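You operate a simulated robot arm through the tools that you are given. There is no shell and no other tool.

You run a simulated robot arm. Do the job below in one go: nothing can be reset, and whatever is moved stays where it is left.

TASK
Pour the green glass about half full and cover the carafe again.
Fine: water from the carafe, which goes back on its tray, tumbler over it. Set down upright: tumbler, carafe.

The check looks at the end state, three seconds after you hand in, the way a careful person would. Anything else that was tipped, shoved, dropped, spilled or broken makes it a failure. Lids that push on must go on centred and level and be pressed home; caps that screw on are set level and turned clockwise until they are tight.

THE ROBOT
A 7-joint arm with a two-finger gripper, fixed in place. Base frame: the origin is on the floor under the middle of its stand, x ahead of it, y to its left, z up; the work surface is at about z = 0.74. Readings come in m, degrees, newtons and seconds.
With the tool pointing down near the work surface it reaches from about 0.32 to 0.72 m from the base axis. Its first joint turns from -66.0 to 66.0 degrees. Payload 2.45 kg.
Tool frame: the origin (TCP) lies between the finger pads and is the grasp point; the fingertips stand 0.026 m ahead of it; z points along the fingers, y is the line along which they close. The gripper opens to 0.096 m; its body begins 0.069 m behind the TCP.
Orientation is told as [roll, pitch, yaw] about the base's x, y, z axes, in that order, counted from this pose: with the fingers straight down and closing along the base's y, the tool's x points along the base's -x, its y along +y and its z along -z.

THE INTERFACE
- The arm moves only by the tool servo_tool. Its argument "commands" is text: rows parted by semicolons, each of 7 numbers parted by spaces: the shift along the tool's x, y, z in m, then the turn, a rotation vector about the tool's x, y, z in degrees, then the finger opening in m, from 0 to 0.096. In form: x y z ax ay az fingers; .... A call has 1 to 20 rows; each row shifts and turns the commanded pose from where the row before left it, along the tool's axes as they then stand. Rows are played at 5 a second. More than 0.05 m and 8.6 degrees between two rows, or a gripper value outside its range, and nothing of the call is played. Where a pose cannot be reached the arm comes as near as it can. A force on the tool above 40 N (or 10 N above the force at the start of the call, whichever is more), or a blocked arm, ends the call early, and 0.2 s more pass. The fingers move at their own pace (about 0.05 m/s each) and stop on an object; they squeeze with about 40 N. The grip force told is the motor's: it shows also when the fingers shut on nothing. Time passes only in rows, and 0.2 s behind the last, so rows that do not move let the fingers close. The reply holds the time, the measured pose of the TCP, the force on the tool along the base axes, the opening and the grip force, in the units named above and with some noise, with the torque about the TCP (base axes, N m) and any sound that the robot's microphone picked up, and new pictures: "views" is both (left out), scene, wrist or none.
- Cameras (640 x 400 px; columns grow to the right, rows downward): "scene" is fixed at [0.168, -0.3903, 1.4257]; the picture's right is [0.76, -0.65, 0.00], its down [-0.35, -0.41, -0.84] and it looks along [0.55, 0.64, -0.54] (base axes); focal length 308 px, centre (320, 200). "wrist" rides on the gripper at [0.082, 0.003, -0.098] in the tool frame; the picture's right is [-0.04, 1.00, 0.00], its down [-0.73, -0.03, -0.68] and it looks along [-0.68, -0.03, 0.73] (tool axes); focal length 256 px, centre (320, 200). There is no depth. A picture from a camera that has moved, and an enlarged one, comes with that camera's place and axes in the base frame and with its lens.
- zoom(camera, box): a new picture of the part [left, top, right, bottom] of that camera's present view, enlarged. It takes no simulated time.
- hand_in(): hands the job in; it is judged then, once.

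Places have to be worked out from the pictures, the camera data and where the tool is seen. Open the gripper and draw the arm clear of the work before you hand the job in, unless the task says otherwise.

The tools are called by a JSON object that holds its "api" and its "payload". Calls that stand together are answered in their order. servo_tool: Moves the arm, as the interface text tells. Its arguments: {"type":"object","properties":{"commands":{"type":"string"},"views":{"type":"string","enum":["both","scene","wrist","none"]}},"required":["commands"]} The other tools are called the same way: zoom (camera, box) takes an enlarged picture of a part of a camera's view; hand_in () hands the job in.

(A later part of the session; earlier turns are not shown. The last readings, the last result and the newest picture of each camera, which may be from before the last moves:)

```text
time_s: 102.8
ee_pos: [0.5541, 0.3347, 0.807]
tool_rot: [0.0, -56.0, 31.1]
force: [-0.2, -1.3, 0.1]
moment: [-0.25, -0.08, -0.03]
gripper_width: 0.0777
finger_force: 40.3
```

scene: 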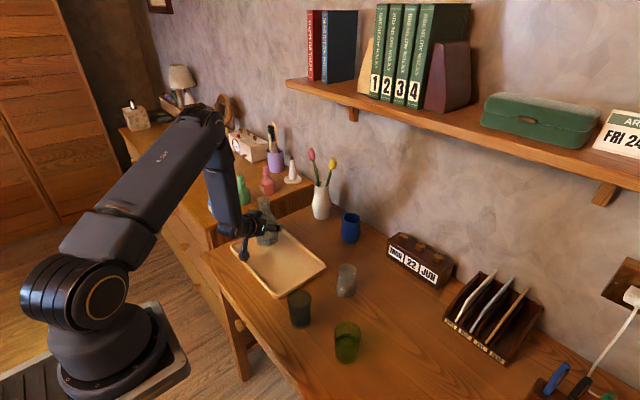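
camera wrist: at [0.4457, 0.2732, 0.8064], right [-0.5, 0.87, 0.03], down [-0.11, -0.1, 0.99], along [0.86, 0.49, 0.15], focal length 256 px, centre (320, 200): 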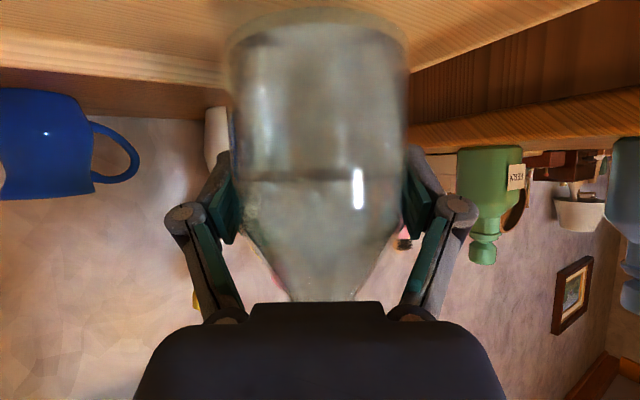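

The tray now carries the carafe's weight (force z went from -5.7 to about 0 N). I open the fingers.

{"api": "servo_tool", "payload": {"commands": "0 0 0 0 0 0 0.08; 0 0 0 0 0 0 0.085; 0 0 0 0 0 0 0.09; 0 0 0 0 0 0 0.096; 0 0 0 0 0 0 0.096; 0 0 0 0 0 0 0.096", "views": "both"}}

{"api": "zoom", "payload": {"camera": "wrist", "box": [180, 0, 460, 220]}}

{"api": "zoom", "payload": {"camera": "scene", "box": [200, 170, 330, 300]}}

```text
time_s: 104.2
ee_pos: [0.5548, 0.3343, 0.8055]
tool_rot: [0.0, -56.0, 31.1]
force: [0.2, -0.5, 0.1]
moment: [-0.02, 0.0, -0.01]
gripper_width: 0.096
finger_force: 0.1
camera wrist: at [0.4447, 0.2725, 0.7916], right [-0.5, 0.87, 0.03], down [-0.11, -0.1, 0.99], along [0.86, 0.49, 0.15], focal length 256 px, centre (320, 200)
```

scene: 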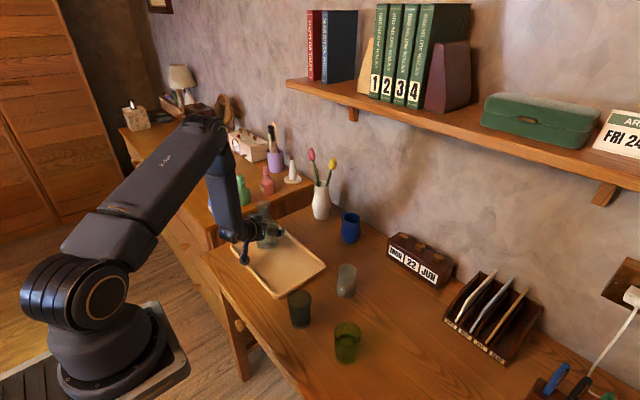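
wrist: 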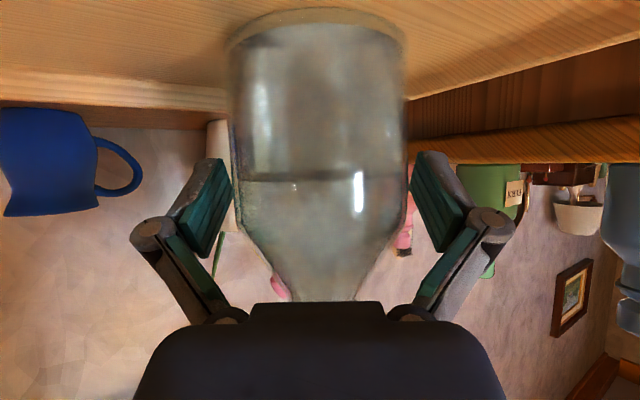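

```text
1.82 times, centred on (320, 110) of wrist
camera zoom: at [0.4447, 0.2725, 0.7916], right [-0.5, 0.87, 0.03], down [-0.11, -0.1, 0.99], along [0.86, 0.49, 0.15], focal length 465 px, centre (320, 364)
```

zoom: 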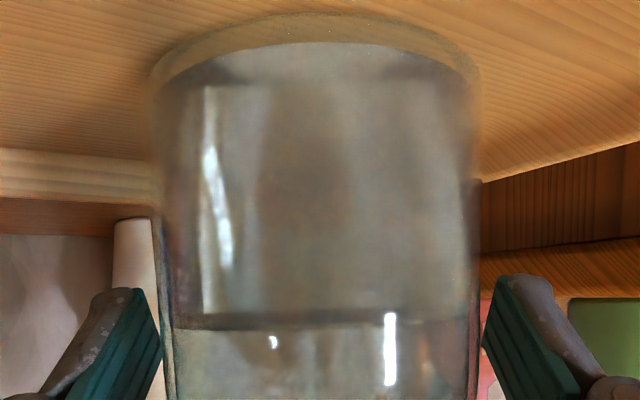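

```text
3.08 times, centred on (265, 235) of scene
camera zoom: at [0.168, -0.3903, 1.4257], right [0.76, -0.65, 0.0], down [-0.35, -0.41, -0.84], along [0.55, 0.64, -0.54], focal length 948 px, centre (489, 92)
```

zoom: 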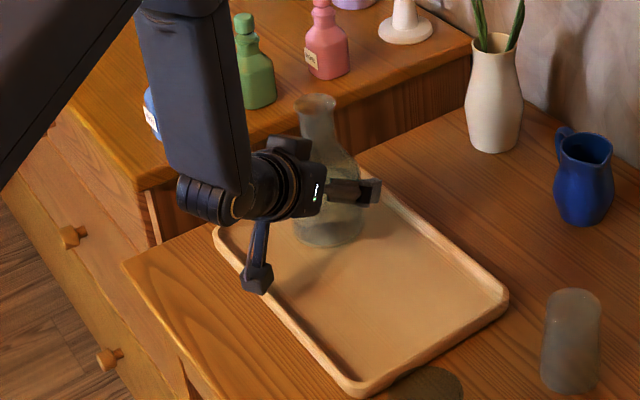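

The carafe stands on the tray, free between the open fingers. I back straight out along the tool axis.

{"api": "servo_tool", "payload": {"commands": "0 0 -0.008 0 0 0 0.096; 0 0 -0.012 0 0 0 0.096; 0 0 -0.015 0 0 0 0.096; 0 0 -0.02 0 0 0 0.096; 0 0 -0.02 0 0 0 0.096; 0 0 -0.02 0 0 0 0.096; 0 0 -0.02 0 0 0 0.096; 0 0 0 0 0 0 0.096", "views": "both"}}

{"api": "zoom", "payload": {"camera": "scene", "box": [225, 180, 325, 260]}}

{"api": "zoom", "payload": {"camera": "wrist", "box": [220, 0, 420, 220]}}

```text
time_s: 106.0
ee_pos: [0.4735, 0.285, 0.8691]
tool_rot: [0.1, -55.9, 31.1]
force: [0.9, 0.5, -0.1]
moment: [0.02, 0.01, -0.01]
gripper_width: 0.0959
finger_force: 0.0
camera wrist: at [0.3632, 0.2235, 0.8558], right [-0.5, 0.87, 0.03], down [-0.11, -0.1, 0.99], along [0.86, 0.49, 0.15], focal length 256 px, centre (320, 200)
```

scene: 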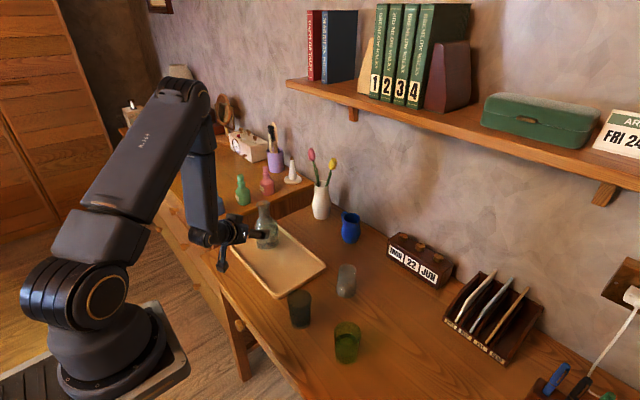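
wrist: 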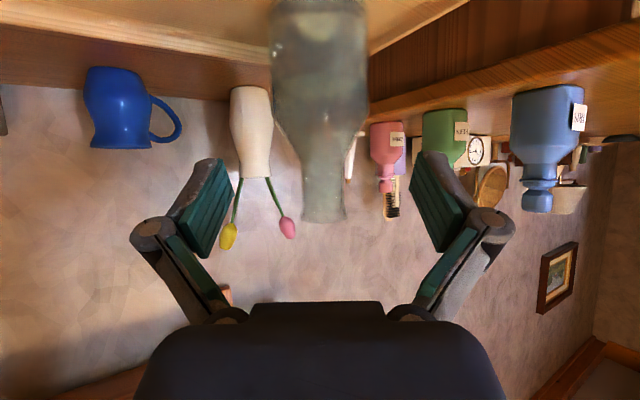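

```text
5.00 times, centred on (275, 220) of scene
camera zoom: at [0.168, -0.3903, 1.4257], right [0.76, -0.65, 0.0], down [-0.35, -0.41, -0.84], along [0.55, 0.64, -0.54], focal length 1541 px, centre (545, 100)
```

zoom: 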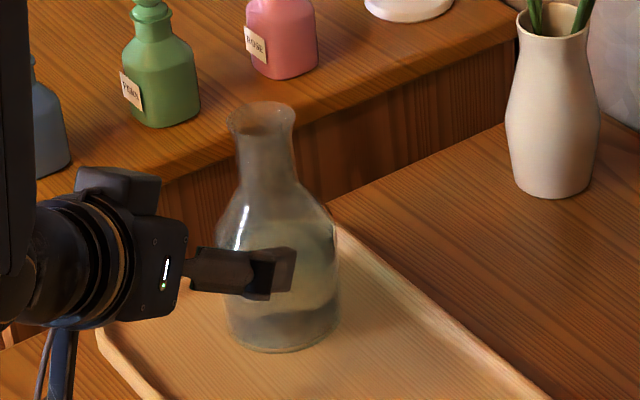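

```text
1.82 times, centred on (320, 110) of wrist
camera zoom: at [0.3632, 0.2235, 0.8558], right [-0.5, 0.87, 0.03], down [-0.11, -0.1, 0.99], along [0.86, 0.49, 0.15], focal length 465 px, centre (320, 364)
```

zoom: 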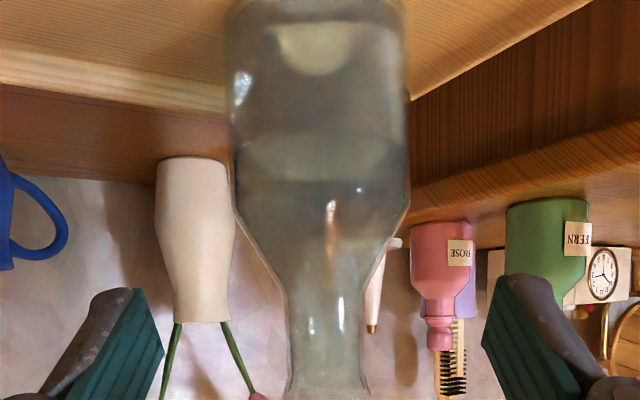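

The carafe stands upright on its tray, unchanged in position. I rise while pitching the tool back to straight down and undoing the yaw.

{"api": "servo_tool", "payload": {"commands": "-0.0207 0 -0.014 0 0 0 0.096; -0.0207 0 -0.014 0 0 0 0.096; -0.0166 0 -0.0112 0 8 0 0.096; -0.0149 0 -0.0134 0 8 0 0.096; -0.0129 0 -0.0153 0 8 0 0.096; -0.0106 0 -0.017 0 8 0 0.096; -0.0081 0 -0.0183 0 8 0 0.096; -0.0055 0 -0.0192 0 8 0 0.096; -0.0028 0 -0.0198 0 8 0 0.096; 0 0 0 0 0 7.8 0.096; 0 0 0 0 0 7.8 0.096; 0 0 0 0 0 7.8 0.096; 0 0 0 0 0 7.7 0.096; 0 0 0 0 0 0 0.096", "views": "both"}}

```text
time_s: 109.0
ee_pos: [0.4729, 0.2842, 1.0619]
tool_rot: [0.0, 0.1, -0.1]
force: [-0.1, 0.3, 0.9]
moment: [-0.01, 0.03, 0.0]
gripper_width: 0.096
finger_force: 0.0
camera wrist: at [0.392, 0.2887, 1.1577], right [0.04, 1.0, 0.0], down [0.73, -0.03, 0.68], along [0.68, -0.03, -0.73], focal length 256 px, centre (320, 200)
```

scene: 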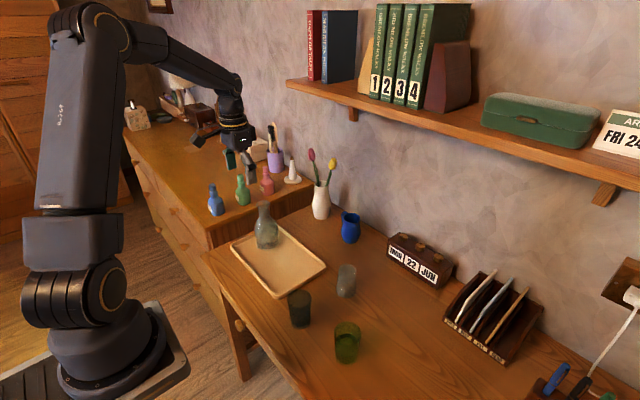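
wrist: 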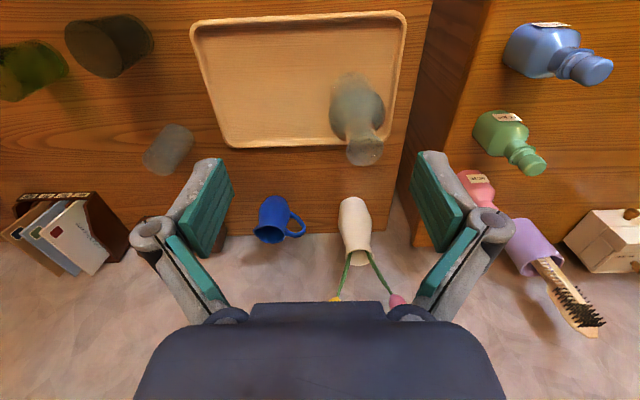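

I'm tool-down at (0.473, 0.284, 1.062). I zoom on the carafe from here for one bearing of its mouth, then move to the tumbler.

{"api": "zoom", "payload": {"camera": "wrist", "box": [310, 60, 410, 180]}}

{"api": "servo_tool", "payload": {"commands": "-0.008 -0.015 0 0 0 0 0.096; -0.0162 -0.0294 0 0 0 0 0.096; -0.0162 -0.0294 0 0 0 0 0.096; -0.0162 -0.0294 0 0 0 0 0.096; -0.0162 -0.0294 0 0 0 0 0.096; -0.0162 -0.0294 0 0 0 0 0.096; -0.0162 -0.0294 0 0 0 0 0.096; -0.0162 -0.0294 0.01 0 0 0 0.096; -0.0162 -0.0294 0.02 0 0 0 0.096; -0.0083 -0.0141 0.03 0 0 0 0.096; 0 0 0.03 0 0 0 0.096; 0 0 0.02 0 0 0 0.096; 0 0 0 0 0 0 0.096", "views": "both"}}

{"api": "zoom", "payload": {"camera": "wrist", "box": [220, 0, 440, 220]}}

```text
3.33 times, centred on (360, 120) of wrist
camera zoom: at [0.392, 0.2887, 1.1577], right [0.04, 1.0, 0.0], down [0.73, -0.03, 0.68], along [0.68, -0.03, -0.73], focal length 853 px, centre (187, 467)
```

zoom: 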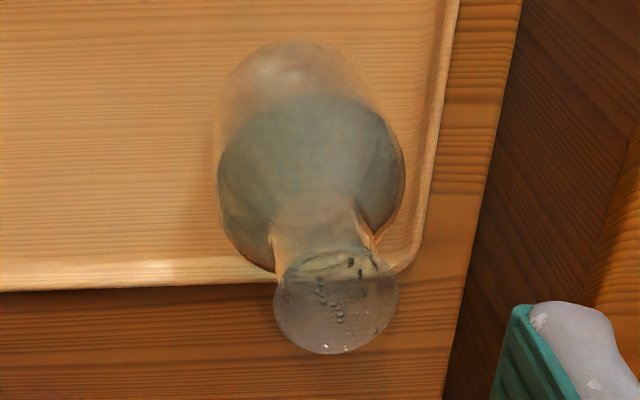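

```text
time_s: 111.8
ee_pos: [0.6197, 0.0205, 0.9519]
tool_rot: [0.1, 0.1, 0.1]
force: [0.2, 0.2, 0.5]
moment: [0.0, 0.01, 0.02]
gripper_width: 0.0962
finger_force: 0.1
camera wrist: at [0.5378, 0.0237, 1.0477], right [0.04, 1.0, 0.0], down [0.73, -0.03, 0.68], along [0.68, -0.03, -0.73], focal length 256 px, centre (320, 200)
```

scene: 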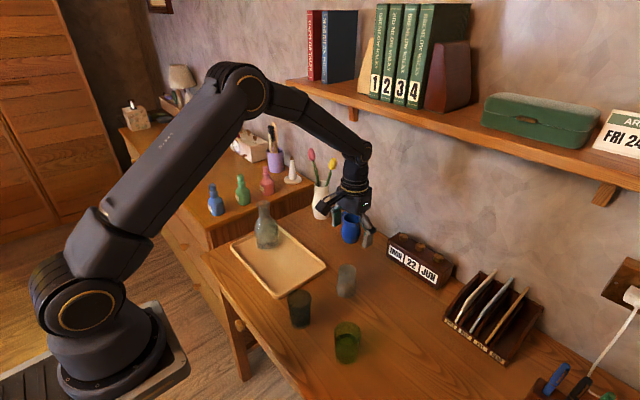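
wrist: 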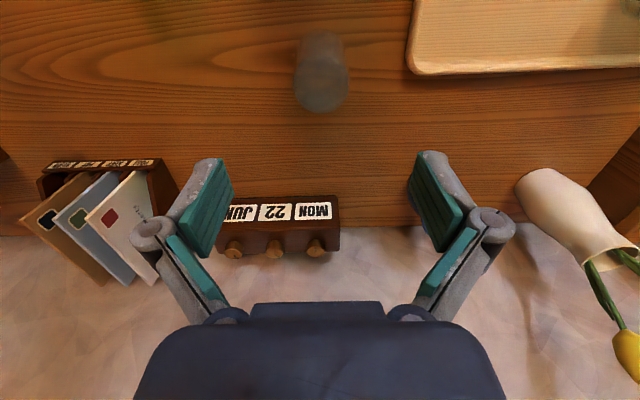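

```text
1.82 times, centred on (330, 110) of wrist
camera zoom: at [0.5378, 0.0237, 1.0477], right [0.04, 1.0, 0.0], down [0.73, -0.03, 0.68], along [0.68, -0.03, -0.73], focal length 465 px, centre (302, 364)
```

zoom: 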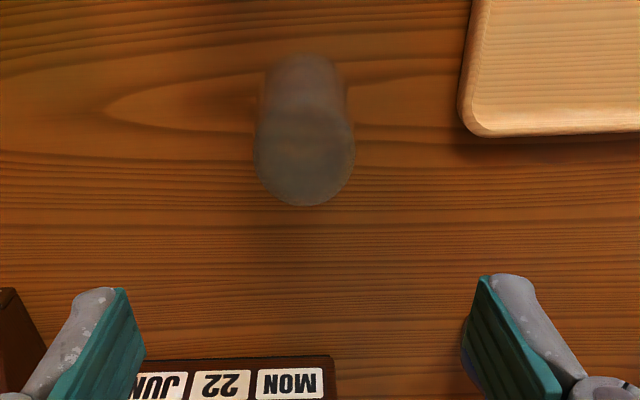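

The mouth bearing gives the carafe at about (0.553, 0.334). To see how far the carafe shifted from its original spot, I take the very same scene zoom as before.

{"api": "zoom", "payload": {"camera": "scene", "box": [240, 195, 290, 255]}}

```text
6.67 times, centred on (265, 225) of scene
camera zoom: at [0.168, -0.3903, 1.4257], right [0.76, -0.65, 0.0], down [-0.35, -0.41, -0.84], along [0.55, 0.64, -0.54], focal length 2054 px, centre (687, 33)
```

zoom: 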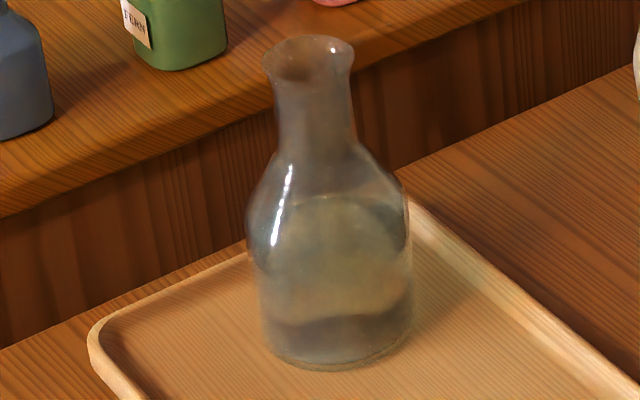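

The carafe moved only about 2 mm from where it stood, so the cover position becomes TCP (0.5536, 0.334). The tumbler is centred below the gripper, so I descend to the same height I released it at.

{"api": "servo_tool", "payload": {"commands": "0 0 0.025 0 0 0 0.096; 0.001 0 0.03 0 0 0 0.096; 0 0 0.03 0 0 0 0.096; 0 0 0.03 0 0 0 0.096; 0 0 0.025 0 0 0 0.096; 0 0 0.015 0 0 0 0.096; 0 0 0.005 0 0 0 0.096; 0 0 0 0 0 0 0.096", "views": "both"}}

{"api": "zoom", "payload": {"camera": "wrist", "box": [180, 60, 460, 280]}}

```text
time_s: 113.6
ee_pos: [0.6193, 0.0226, 0.7897]
tool_rot: [0.0, 0.0, 0.1]
force: [-0.3, 0.2, 0.5]
moment: [0.0, -0.02, -0.02]
gripper_width: 0.0959
finger_force: 0.1
camera wrist: at [0.5385, 0.0259, 0.8861], right [0.04, 1.0, 0.0], down [0.73, -0.03, 0.68], along [0.68, -0.03, -0.73], focal length 256 px, centre (320, 200)
```

scene: 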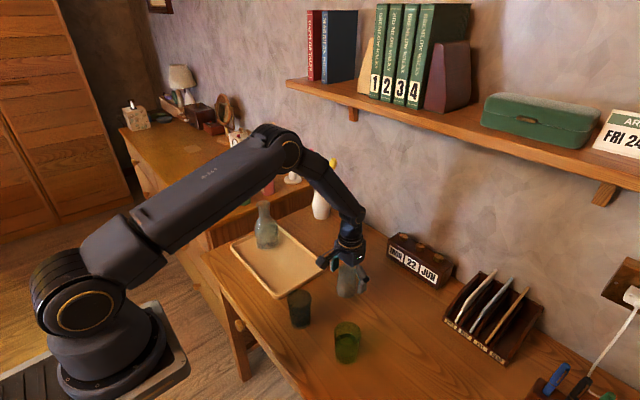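
wrist: 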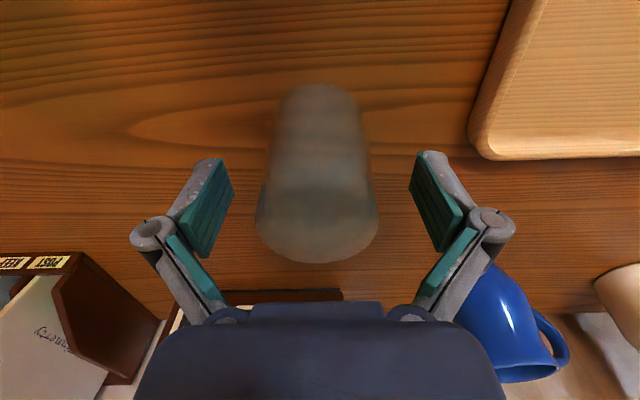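

```text
1.82 times, centred on (320, 170) of wrist
camera zoom: at [0.5385, 0.0259, 0.8861], right [0.04, 1.0, 0.0], down [0.73, -0.03, 0.68], along [0.68, -0.03, -0.73], focal length 465 px, centre (320, 254)
```

zoom: 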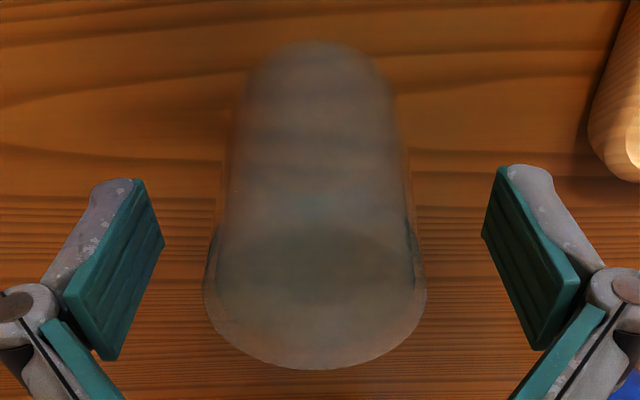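

The tumbler sits about 2 mm right of centre compared to release. I correct that and close the fingers on it.

{"api": "servo_tool", "payload": {"commands": "0 -0.0017 0 0 0 0 0.096; 0 0 0 0 0 0 0.07; 0 0 0 0 0 0 0.058; 0 0 0 0 0 0 0.03; 0 0 0 0 0 0 0.03; 0 0 0 0 0 0 0.03; 0 0 0 0 0 0 0.03", "views": "wrist"}}

```text
time_s: 115.2
ee_pos: [0.619, 0.0198, 0.7889]
tool_rot: [0.0, 0.0, 0.0]
force: [-1.0, -0.1, 3.5]
moment: [-0.06, 0.06, 0.02]
gripper_width: 0.0547
finger_force: 40.0
camera wrist: at [0.5376, 0.0244, 0.8869], right [0.04, 1.0, 0.0], down [0.73, -0.03, 0.68], along [0.68, -0.03, -0.73], focal length 256 px, centre (320, 200)
```

wrist: 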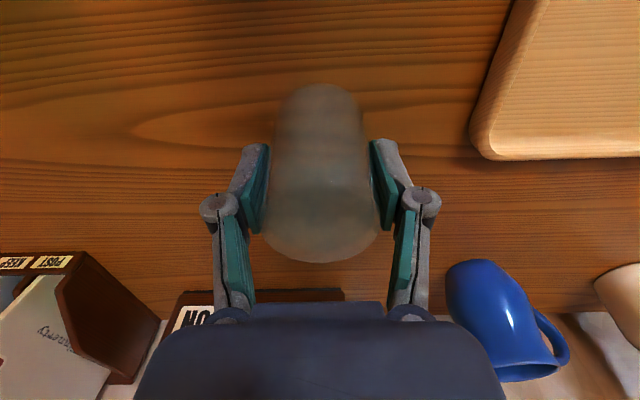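

Gripped at the same width as before. I lift the tumbler clear and carry it back above the carafe.

{"api": "servo_tool", "payload": {"commands": "0 0 -0.005 0 0 0 0.03; 0 0 -0.015 0 0 0 0.03; 0 0 -0.03 0 0 0 0.03; 0 0 -0.035 0 0 0 0.03; 0 0 -0.035 0 0 0 0.03; 0 0 -0.035 0 0 0 0.03; 0 0 -0.035 0 0 0 0.03; 0.002 0.01 -0.03 0 0 0 0.03; 0.005 0.025 -0.03 0 0 0 0.03; 0.0065 0.031 -0.015 0 0 0 0.03; 0.0065 0.031 0 0 0 0 0.03; 0.0065 0.031 0 0 0 0 0.03; 0.0065 0.031 0 0 0 0 0.03; 0.0065 0.031 0 0 0 0 0.03; 0.0065 0.031 0 0 0 0 0.03; 0.0065 0.031 0 0 0 0 0.03; 0.0065 0.031 0 0 0 0 0.03; 0.004 0.02 0 0 0 0 0.03; 0.0025 0.011 0 0 0 0 0.03; 0 0 0 0 0 0 0.03", "views": "both"}}

{"api": "servo_tool", "payload": {"commands": "0 0 0 0 0 0 0.03", "views": "none"}}

{"api": "zoom", "payload": {"camera": "wrist", "box": [230, 0, 410, 150]}}

{"api": "zoom", "payload": {"camera": "scene", "box": [225, 130, 305, 255]}}

```text
time_s: 119.4
ee_pos: [0.5539, 0.3325, 1.0548]
tool_rot: [0.0, 0.1, 0.0]
force: [-0.1, 0.5, -1.3]
moment: [-0.04, 0.01, -0.03]
gripper_width: 0.0544
finger_force: 40.2
camera wrist: at [0.4715, 0.3372, 1.1506], right [0.04, 1.0, 0.0], down [0.73, -0.03, 0.68], along [0.68, -0.03, -0.73], focal length 256 px, centre (320, 200)
```

scene: 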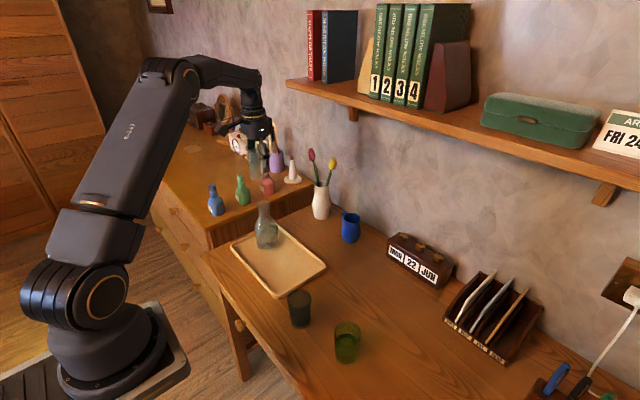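
wrist: 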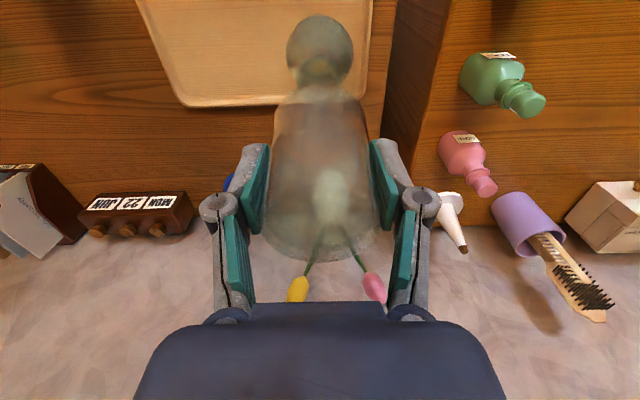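

```text
time_s: 119.8
ee_pos: [0.5528, 0.3336, 1.0546]
tool_rot: [0.0, -0.1, 0.0]
force: [0.6, 0.7, -0.2]
moment: [0.01, 0.04, 0.01]
gripper_width: 0.0545
finger_force: 40.3
```

```text
2.67 times, centred on (320, 75) of wrist
camera zoom: at [0.4716, 0.337, 1.1508], right [0.04, 1.0, 0.0], down [0.73, -0.03, 0.68], along [0.68, -0.03, -0.73], focal length 683 px, centre (320, 533)
```

zoom: 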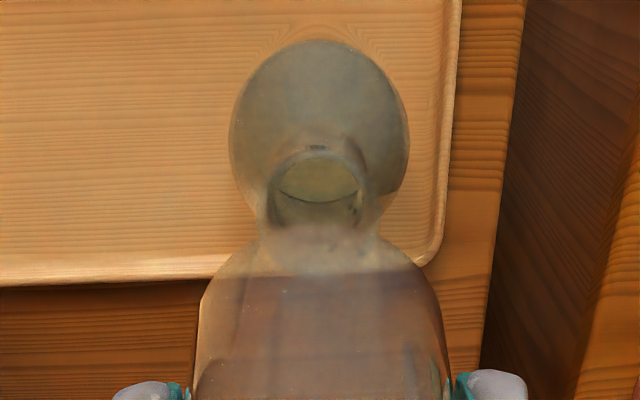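

```text
3.20 times, centred on (265, 192) of scene
camera zoom: at [0.168, -0.3903, 1.4257], right [0.76, -0.65, 0.0], down [-0.35, -0.41, -0.84], along [0.55, 0.64, -0.54], focal length 986 px, centre (496, 224)
```

zoom: 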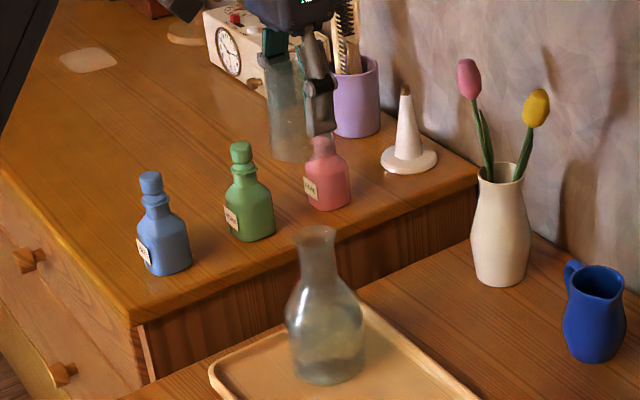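

Tumbler and carafe line up within about a millimetre in the wrist view. I descend to just above the lip and check again.

{"api": "servo_tool", "payload": {"commands": "0 -0.0007 0.015 0 0 0 0.03; 0 0 0.025 0 0 0 0.03; 0 0 0.025 0 0 0 0.03; 0 0 0.018 0 0 0 0.03; 0 0 0.005 0 0 0 0.03; 0 0 0 0 0 0 0.03", "views": "both"}}

{"api": "zoom", "payload": {"camera": "scene", "box": [235, 165, 300, 255]}}

{"api": "zoom", "payload": {"camera": "wrist", "box": [220, 30, 420, 230]}}

```text
time_s: 121.2
ee_pos: [0.5521, 0.3325, 0.9672]
tool_rot: [-0.1, 0.1, 0.0]
force: [0.2, 0.6, -1.4]
moment: [-0.06, 0.01, 0.0]
gripper_width: 0.0548
finger_force: 39.9
camera wrist: at [0.4711, 0.3368, 1.0646], right [0.04, 1.0, 0.0], down [0.73, -0.03, 0.68], along [0.68, -0.03, -0.73], focal length 256 px, centre (320, 200)
```

scene: 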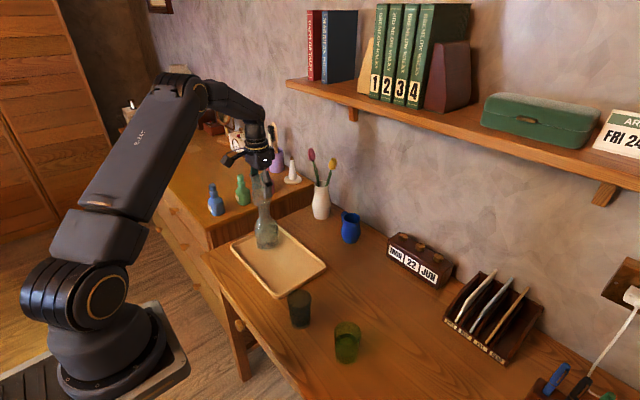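
wrist: 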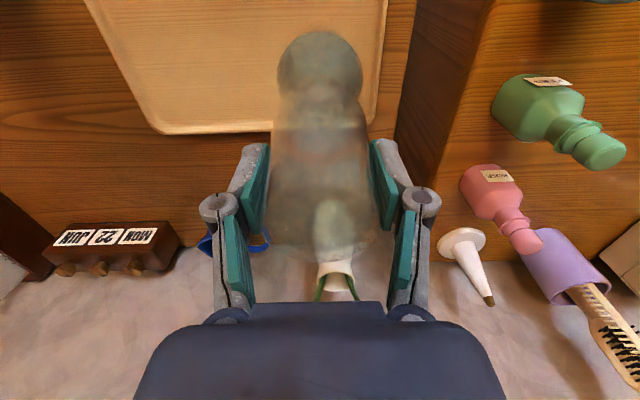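

```text
4.44 times, centred on (268, 210) of scene
camera zoom: at [0.168, -0.3903, 1.4257], right [0.76, -0.65, 0.0], down [-0.35, -0.41, -0.84], along [0.55, 0.64, -0.54], focal length 1370 px, centre (553, 156)
```

zoom: 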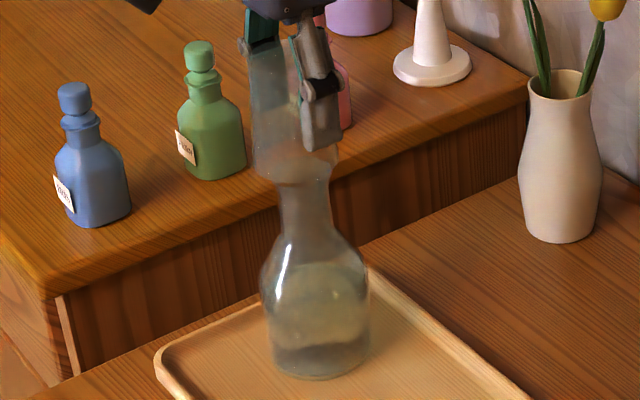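

```text
2.00 times, centred on (320, 130) of wrist
camera zoom: at [0.4711, 0.3368, 1.0646], right [0.04, 1.0, 0.0], down [0.73, -0.03, 0.68], along [0.68, -0.03, -0.73], focal length 512 px, centre (320, 340)
```

zoom: 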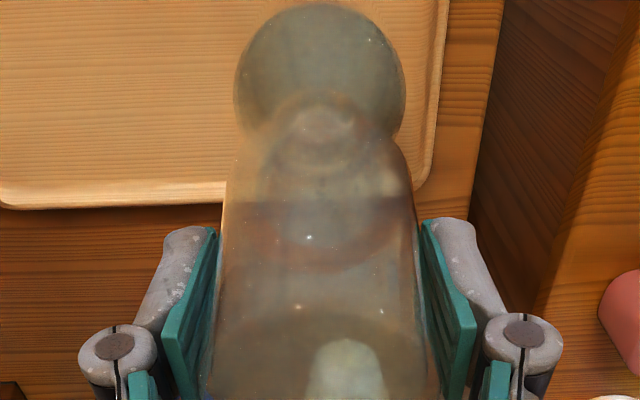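

The rim sits centred over the mouth within about 1-2 mm in both views. I lower the tumbler over the neck, watching the forces.

{"api": "servo_tool", "payload": {"commands": "0 0 0.006 0 0 0 0.03; 0 0 0.008 0 0 0 0.03; 0 0 0.008 0 0 0 0.03; 0 0 0.008 0 0 0 0.03; 0 0 0 0 0 0 0.03", "views": "none"}}

{"api": "zoom", "payload": {"camera": "scene", "box": [235, 165, 300, 255]}}

```text
time_s: 122.4
ee_pos: [0.553, 0.332, 0.9374]
tool_rot: [0.0, 0.0, 0.0]
force: [-0.2, 0.2, -1.0]
moment: [0.02, -0.01, 0.04]
gripper_width: 0.0543
finger_force: 39.9
```

```text
4.44 times, centred on (268, 210) of scene
camera zoom: at [0.168, -0.3903, 1.4257], right [0.76, -0.65, 0.0], down [-0.35, -0.41, -0.84], along [0.55, 0.64, -0.54], focal length 1370 px, centre (553, 156)
```

zoom: 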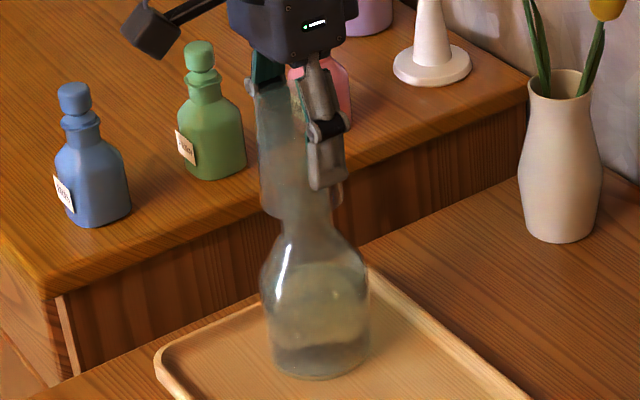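

The tumbler is around the neck with no side force. I zoom tighter to check the gap on both sides before going on.

{"api": "zoom", "payload": {"camera": "scene", "box": [248, 180, 284, 228]}}

{"api": "zoom", "payload": {"camera": "wrist", "box": [240, 30, 400, 190]}}

```text
8.33 times, centred on (266, 204) of scene
camera zoom: at [0.168, -0.3903, 1.4257], right [0.76, -0.65, 0.0], down [-0.35, -0.41, -0.84], along [0.55, 0.64, -0.54], focal length 2568 px, centre (770, 167)
```

zoom: 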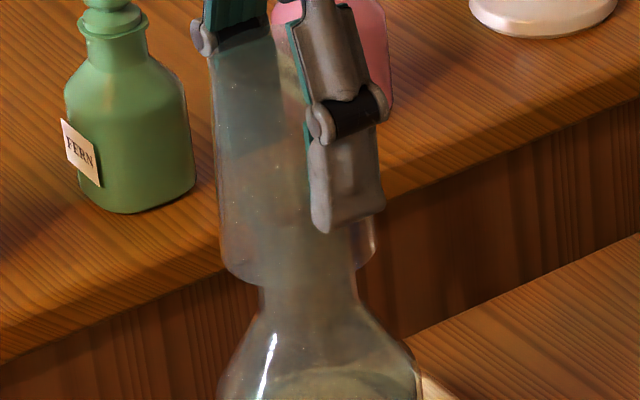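

```text
2.50 times, centred on (320, 110) of wrist
camera zoom: at [0.4716, 0.3356, 1.0339], right [0.04, 1.0, 0.0], down [0.73, -0.03, 0.68], along [0.68, -0.03, -0.73], focal length 640 px, centre (320, 425)
```

zoom: 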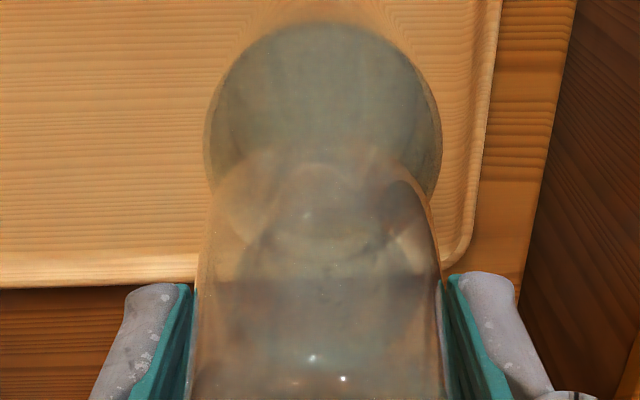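

The neck appears about 2 mm off toward +x and 1 mm toward +y relative to the tumbler. I correct by (+1.5, +1) mm and continue lowering in small steps.

{"api": "servo_tool", "payload": {"commands": "-0.0015 0.001 0 0 0 0 0.03; 0 0 0.006 0 0 0 0.03; 0 0 0.006 0 0 0 0.03; 0 0 0.006 0 0 0 0.03; 0 0 0.006 0 0 0 0.03; 0 0 0 0 0 0 0.03", "views": "none"}}

{"api": "zoom", "payload": {"camera": "scene", "box": [248, 180, 284, 228]}}

```text
time_s: 123.8
ee_pos: [0.5542, 0.335, 0.9136]
tool_rot: [-0.1, 0.1, 0.0]
force: [-0.7, -0.4, 0.2]
moment: [0.01, 0.01, -0.03]
gripper_width: 0.0543
finger_force: 40.0
```

```text
8.33 times, centred on (266, 204) of scene
camera zoom: at [0.168, -0.3903, 1.4257], right [0.76, -0.65, 0.0], down [-0.35, -0.41, -0.84], along [0.55, 0.64, -0.54], focal length 2568 px, centre (770, 167)
```

zoom: 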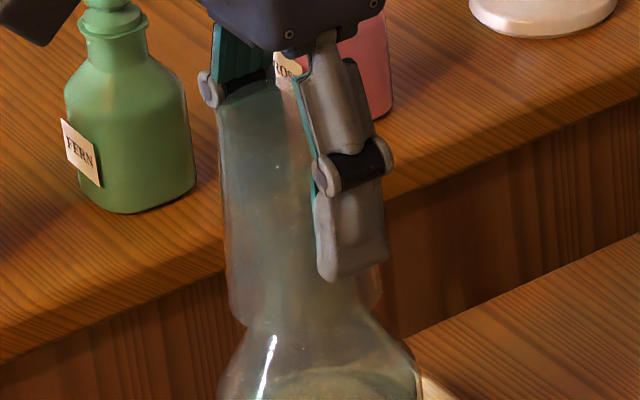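

The tumbler is well centred now, 1.7 cm from its seat on the shoulder. I continue down to just above it.

{"api": "servo_tool", "payload": {"commands": "0 0 0.003 0 0 0 0.03; 0 0 0.003 0 0 0 0.03; 0 0 0.003 0 0 0 0.03; 0 0 0.003 0 0 0 0.03; 0 0 0 0 0 0 0.03", "views": "none"}}

{"api": "servo_tool", "payload": {"commands": "0 0 0.0015 0 0 0 0.03; 0 0 0 0 0 0 0.03; 0 0 0 0 0 0 0.03", "views": "none"}}

{"api": "servo_tool", "payload": {"commands": "0 0 0.0015 0 0 0 0.03; 0 0 0 0 0 0 0.03; 0 0 0 0 0 0 0.03", "views": "none"}}

```text
time_s: 125.0
ee_pos: [0.5537, 0.3334, 0.9019]
tool_rot: [0.1, 0.0, 0.0]
force: [-0.1, -0.3, -1.2]
moment: [0.04, 0.01, -0.03]
gripper_width: 0.0543
finger_force: 39.8
```

```text
time_s: 125.8
ee_pos: [0.5534, 0.3332, 0.8999]
tool_rot: [0.1, -0.1, -0.1]
force: [-0.4, 0.4, -1.0]
moment: [-0.03, 0.0, 0.0]
gripper_width: 0.0543
finger_force: 39.7
```

```text
time_s: 126.6
ee_pos: [0.5538, 0.3325, 0.8983]
tool_rot: [-0.1, -0.1, -0.1]
force: [-0.3, 0.1, -0.8]
moment: [-0.01, -0.01, 0.01]
gripper_width: 0.0542
finger_force: 39.8
```

No contact yet at z 0.898, and no side force. I continue in millimetre steps.

{"api": "servo_tool", "payload": {"commands": "0 0 0.001 0 0 0 0.03; 0 0 0 0 0 0 0.03; 0 0 0 0 0 0 0.03", "views": "none"}}

{"api": "servo_tool", "payload": {"commands": "0 0 0.001 0 0 0 0.03; 0 0 0 0 0 0 0.03; 0 0 0 0 0 0 0.03", "views": "scene"}}

{"api": "zoom", "payload": {"camera": "scene", "box": [248, 180, 284, 228]}}

```text
time_s: 127.4
ee_pos: [0.5535, 0.3325, 0.8971]
tool_rot: [0.0, 0.0, 0.0]
force: [0.3, 0.6, -1.1]
moment: [0.0, 0.0, 0.02]
gripper_width: 0.0544
finger_force: 40.1
```

```text
time_s: 128.2
ee_pos: [0.5547, 0.3333, 0.8968]
tool_rot: [0.0, 0.0, 0.1]
force: [-1.9, -4.2, 6.8]
moment: [-0.31, 0.16, 0.06]
gripper_width: 0.0545
finger_force: 40.1
```

scene: 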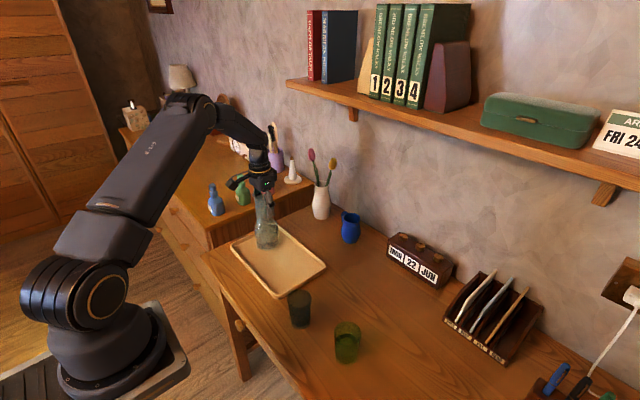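

```text
8.33 times, centred on (266, 204) of scene
camera zoom: at [0.1679, -0.3904, 1.4257], right [0.76, -0.65, 0.0], down [-0.35, -0.41, -0.84], along [0.55, 0.64, -0.54], focal length 2568 px, centre (770, 167)
```

zoom: 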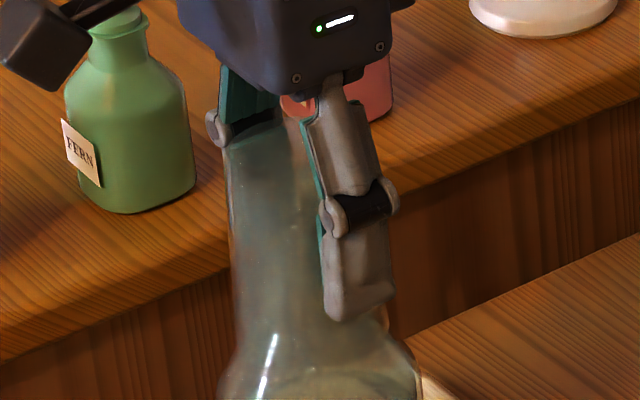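

The rim touches first on its -y/-x side (side force -4 N in y), so the tumbler sits about a millimetre too far toward +y/+x. I lift half a millimetre, shift by that amount and lower again.

{"api": "servo_tool", "payload": {"commands": "0 0 -0.001 0 0 0 0.03; 0.0006 -0.001 0 0 0 0 0.03; 0 0 0 0 0 0 0.03", "views": "none"}}

{"api": "servo_tool", "payload": {"commands": "0 0 0.001 0 0 0 0.03; 0 0 0 0 0 0 0.03; 0 0 0 0 0 0 0.03", "views": "none"}}

```text
time_s: 129.0
ee_pos: [0.5536, 0.333, 0.8988]
tool_rot: [0.0, 0.0, 0.0]
force: [1.4, 0.7, 0.2]
moment: [0.0, -0.08, 0.0]
gripper_width: 0.0546
finger_force: 39.5
```

```text
time_s: 129.8
ee_pos: [0.5543, 0.3333, 0.8963]
tool_rot: [0.0, 0.0, 0.0]
force: [1.2, 3.3, 3.0]
moment: [0.21, -0.11, 0.03]
gripper_width: 0.0544
finger_force: 39.9
```

Now the contact is on the opposite side, so the centre lies between. I shift back by half that amount.

{"api": "servo_tool", "payload": {"commands": "0 0 -0.001 0 0 0 0.03; -0.0003 0.0005 0 0 0 0 0.03; 0 0 0 0 0 0 0.03; 0 0 0.001 0 0 0 0.03; 0 0 0 0 0 0 0.03; 0 0 0 0 0 0 0.03", "views": "none"}}

{"api": "servo_tool", "payload": {"commands": "0 0 0.0005 0 0 0 0.03; 0 0 0 0 0 0 0.03; 0 0 0 0 0 0 0.03", "views": "none"}}

```text
time_s: 131.2
ee_pos: [0.5546, 0.333, 0.8966]
tool_rot: [-0.1, 0.1, 0.0]
force: [-3.7, -5.3, 13.0]
moment: [-0.41, 0.4, 0.03]
gripper_width: 0.0546
finger_force: 40.0
```

```text
time_s: 132.0
ee_pos: [0.5541, 0.3327, 0.8962]
tool_rot: [0.0, 0.0, 0.0]
force: [-2.5, -5.1, 15.6]
moment: [-0.28, 0.23, 0.07]
gripper_width: 0.0547
finger_force: 40.3
```

The tumbler is now firmly seated on the shoulder (about 16 N, small side force). I ease the press off and nudge a fraction toward the centre before opening.

{"api": "servo_tool", "payload": {"commands": "0.0001 -0.0002 -0.0006 0 0 0 0.03; 0 0 0 0 0 0 0.03; 0 0 0 0 0 0 0.03", "views": "none"}}

```text
time_s: 132.8
ee_pos: [0.5537, 0.3326, 0.8975]
tool_rot: [0.0, -0.1, -0.1]
force: [1.4, -2.3, 9.9]
moment: [-0.09, -0.09, 0.07]
gripper_width: 0.0546
finger_force: 39.5
```

Moments are now almost nil, so the contact is even all round. I ease a bit more and open the fingers.

{"api": "servo_tool", "payload": {"commands": "0 0 -0.0004 0 0 0 0.03; 0 0 0 0 0 0 0.03; 0 0 0 0 0 0 0.058; 0 0 0 0 0 0 0.064; 0 0 0 0 0 0 0.075; 0 0 0 0 0 0 0.09; 0 0 0 0 0 0 0.096; 0 0 0 0 0 0 0.096", "views": "both"}}

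{"api": "zoom", "payload": {"camera": "scene", "box": [240, 180, 295, 250]}}

{"api": "zoom", "payload": {"camera": "wrist", "box": [180, 0, 460, 280]}}

```text
time_s: 134.6
ee_pos: [0.5538, 0.3331, 0.8964]
tool_rot: [0.0, 0.0, -0.1]
force: [0.0, -0.7, 0.1]
moment: [-0.03, -0.02, -0.01]
gripper_width: 0.0958
finger_force: 0.2
camera wrist: at [0.4725, 0.3366, 0.9929], right [0.04, 1.0, 0.0], down [0.73, -0.03, 0.68], along [0.68, -0.03, -0.73], focal length 256 px, centre (320, 200)
```

scene: 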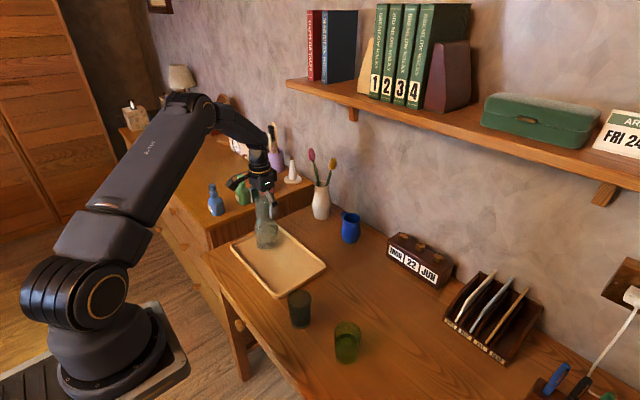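
wrist: 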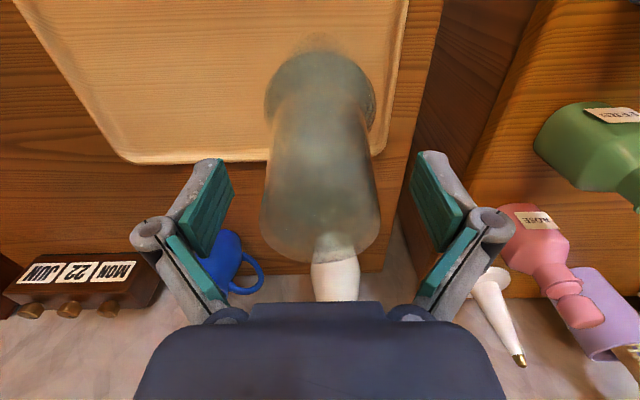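

```text
5.71 times, centred on (268, 215) of scene
camera zoom: at [0.168, -0.3903, 1.4257], right [0.76, -0.65, 0.0], down [-0.35, -0.41, -0.84], along [0.55, 0.64, -0.54], focal length 1761 px, centre (620, 114)
```

zoom: 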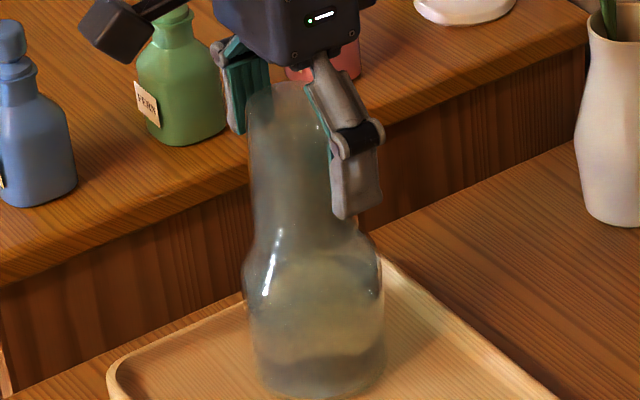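

```text
1.43 times, centred on (320, 140) of wrist
camera zoom: at [0.4725, 0.3366, 0.9929], right [0.04, 1.0, 0.0], down [0.73, -0.03, 0.68], along [0.68, -0.03, -0.73], focal length 366 px, centre (320, 286)
```

zoom: 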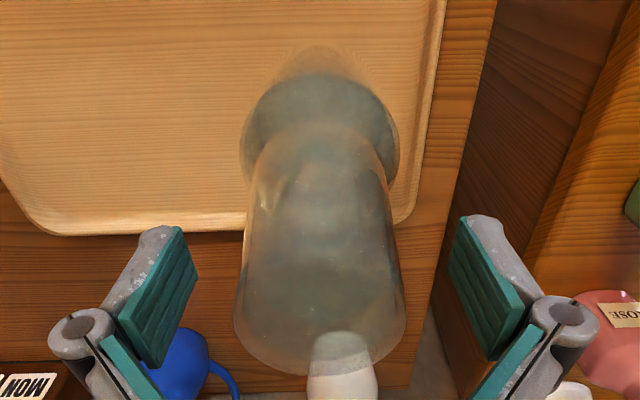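

The tumbler sits on the carafe again, looking the same as at the start. I rise straight up and away to get an unobstructed view.

{"api": "servo_tool", "payload": {"commands": "0 0 -0.01 0 0 0 0.096; 0 0 -0.02 0 0 0 0.096; 0 0 -0.03 0 0 0 0.096; 0 0 -0.035 0 0 0 0.096; 0 0 -0.035 0 0 0 0.096; 0 0 -0.035 0 0 0 0.096; 0 0 -0.02 0 0 0 0.096; 0 0 0 0 0 0 0.096", "views": "both"}}

{"api": "zoom", "payload": {"camera": "scene", "box": [230, 185, 300, 255]}}

{"api": "zoom", "payload": {"camera": "wrist", "box": [270, 0, 390, 120]}}

```text
time_s: 136.4
ee_pos: [0.5564, 0.334, 1.0833]
tool_rot: [-0.1, 0.0, 0.0]
force: [-0.5, 0.4, -0.3]
moment: [-0.01, 0.06, -0.04]
gripper_width: 0.096
finger_force: 0.1
camera wrist: at [0.4758, 0.3387, 1.1805], right [0.04, 1.0, 0.0], down [0.73, -0.03, 0.68], along [0.68, -0.03, -0.73], focal length 256 px, centre (320, 200)
```

scene: 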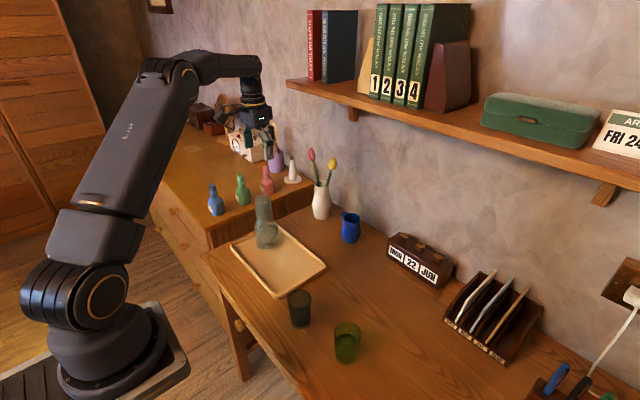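
wrist: 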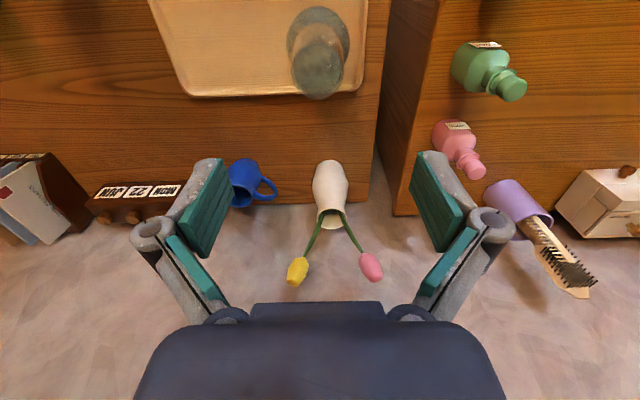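

```text
5.71 times, centred on (265, 220) of scene
camera zoom: at [0.168, -0.3903, 1.4257], right [0.76, -0.65, 0.0], down [-0.35, -0.41, -0.84], along [0.55, 0.64, -0.54], focal length 1761 px, centre (634, 86)
```

zoom: 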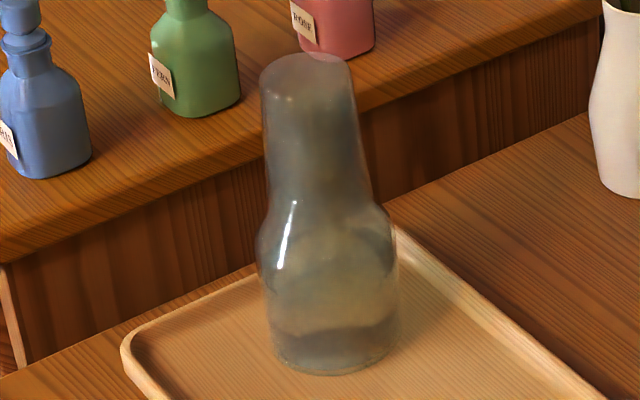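

```text
3.33 times, centred on (330, 60) of wrist
camera zoom: at [0.4758, 0.3387, 1.1805], right [0.04, 1.0, 0.0], down [0.73, -0.03, 0.68], along [0.68, -0.03, -0.73], focal length 853 px, centre (287, 667)
```

zoom: 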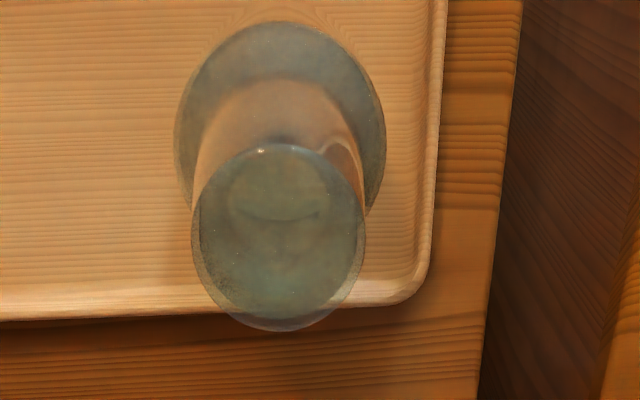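

Carafe and tumbler look exactly as at the start, level and centred. I draw the arm away to a high neutral pose and check the green glass once more.

{"api": "servo_tool", "payload": {"commands": "0.005 -0.015 -0.006 0 0 0 0.096; 0.0095 -0.03 -0.012 0 0 0 0.096; 0.0095 -0.03 -0.012 0 0 0 0.096; 0.0095 -0.03 -0.012 0 0 0 0.096; 0.0095 -0.03 -0.012 0 0 0 0.096; 0.0095 -0.03 -0.012 0 0 0 0.096; 0.0095 -0.03 -0.012 0 0 0 0.096; 0.0095 -0.03 -0.012 0 0 0 0.096; 0.0095 -0.03 -0.012 0 0 0 0.096; 0.005 -0.017 -0.008 0 0 0 0.096; 0 0 0 0 0 0 0.096", "views": "both"}}

{"api": "zoom", "payload": {"camera": "scene", "box": [320, 310, 375, 370]}}

{"api": "zoom", "payload": {"camera": "wrist", "box": [170, 0, 330, 90]}}

{"api": "zoom", "payload": {"camera": "scene", "box": [200, 170, 400, 380]}}

```text
time_s: 138.8
ee_pos: [0.4693, 0.0614, 1.1934]
tool_rot: [0.0, 0.1, 0.0]
force: [0.4, -0.2, -0.5]
moment: [0.04, -0.02, 0.0]
gripper_width: 0.0961
finger_force: 0.1
camera wrist: at [0.3886, 0.0646, 1.2891], right [0.04, 1.0, 0.0], down [0.73, -0.03, 0.68], along [0.68, -0.03, -0.73], focal length 256 px, centre (320, 200)
```

scene: 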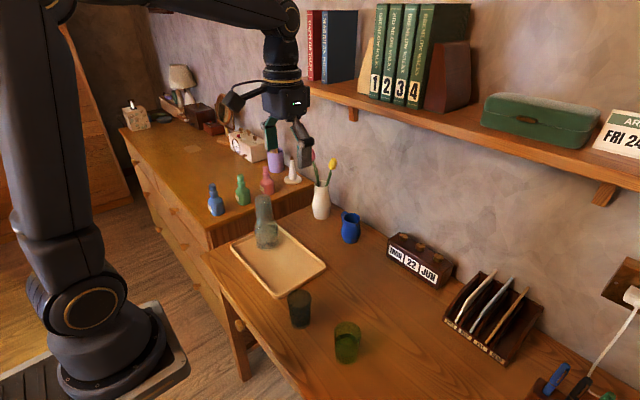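
wrist: 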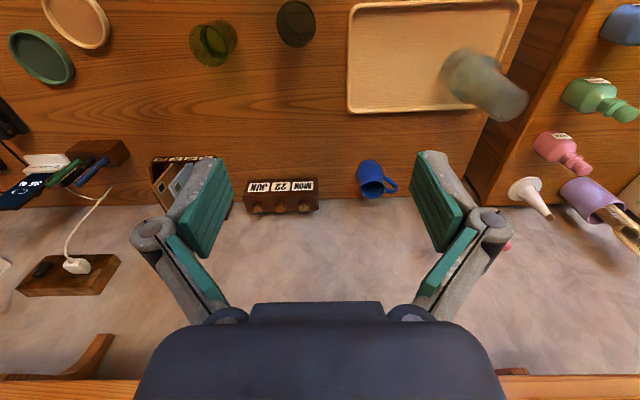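

```text
6.67 times, centred on (348, 340) of scene
camera zoom: at [0.168, -0.3903, 1.4257], right [0.76, -0.65, 0.0], down [-0.35, -0.41, -0.84], along [0.55, 0.64, -0.54], focal length 2054 px, centre (137, -733)
```

zoom: 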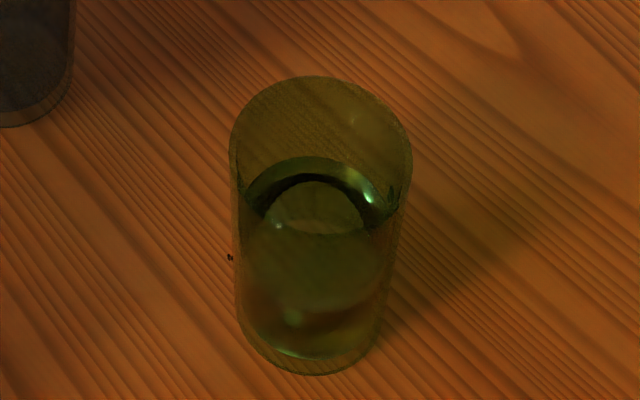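

```text
4.00 times, centred on (250, 45) of wrist
camera zoom: at [0.3886, 0.0646, 1.2891], right [0.04, 1.0, 0.0], down [0.73, -0.03, 0.68], along [0.68, -0.03, -0.73], focal length 1024 px, centre (600, 820)
```

zoom: 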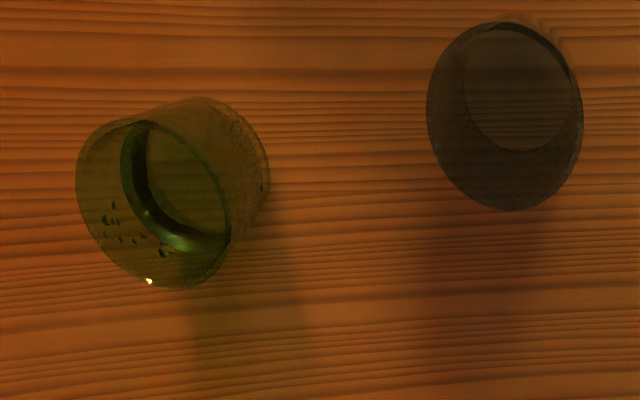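

```text
1.90 times, centred on (300, 275) of scene
camera zoom: at [0.168, -0.3903, 1.4257], right [0.76, -0.65, 0.0], down [-0.35, -0.41, -0.84], along [0.55, 0.64, -0.54], focal length 587 px, centre (358, 57)
```

zoom: 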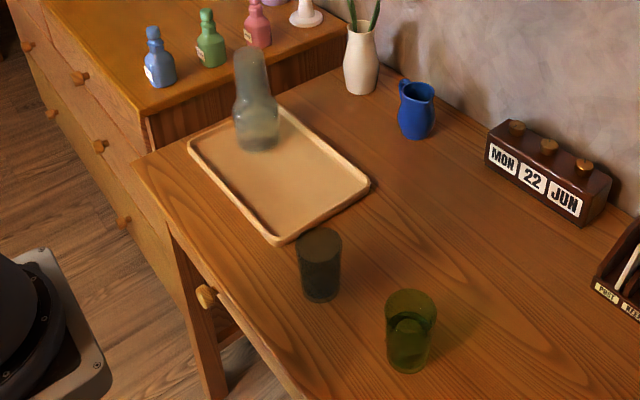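

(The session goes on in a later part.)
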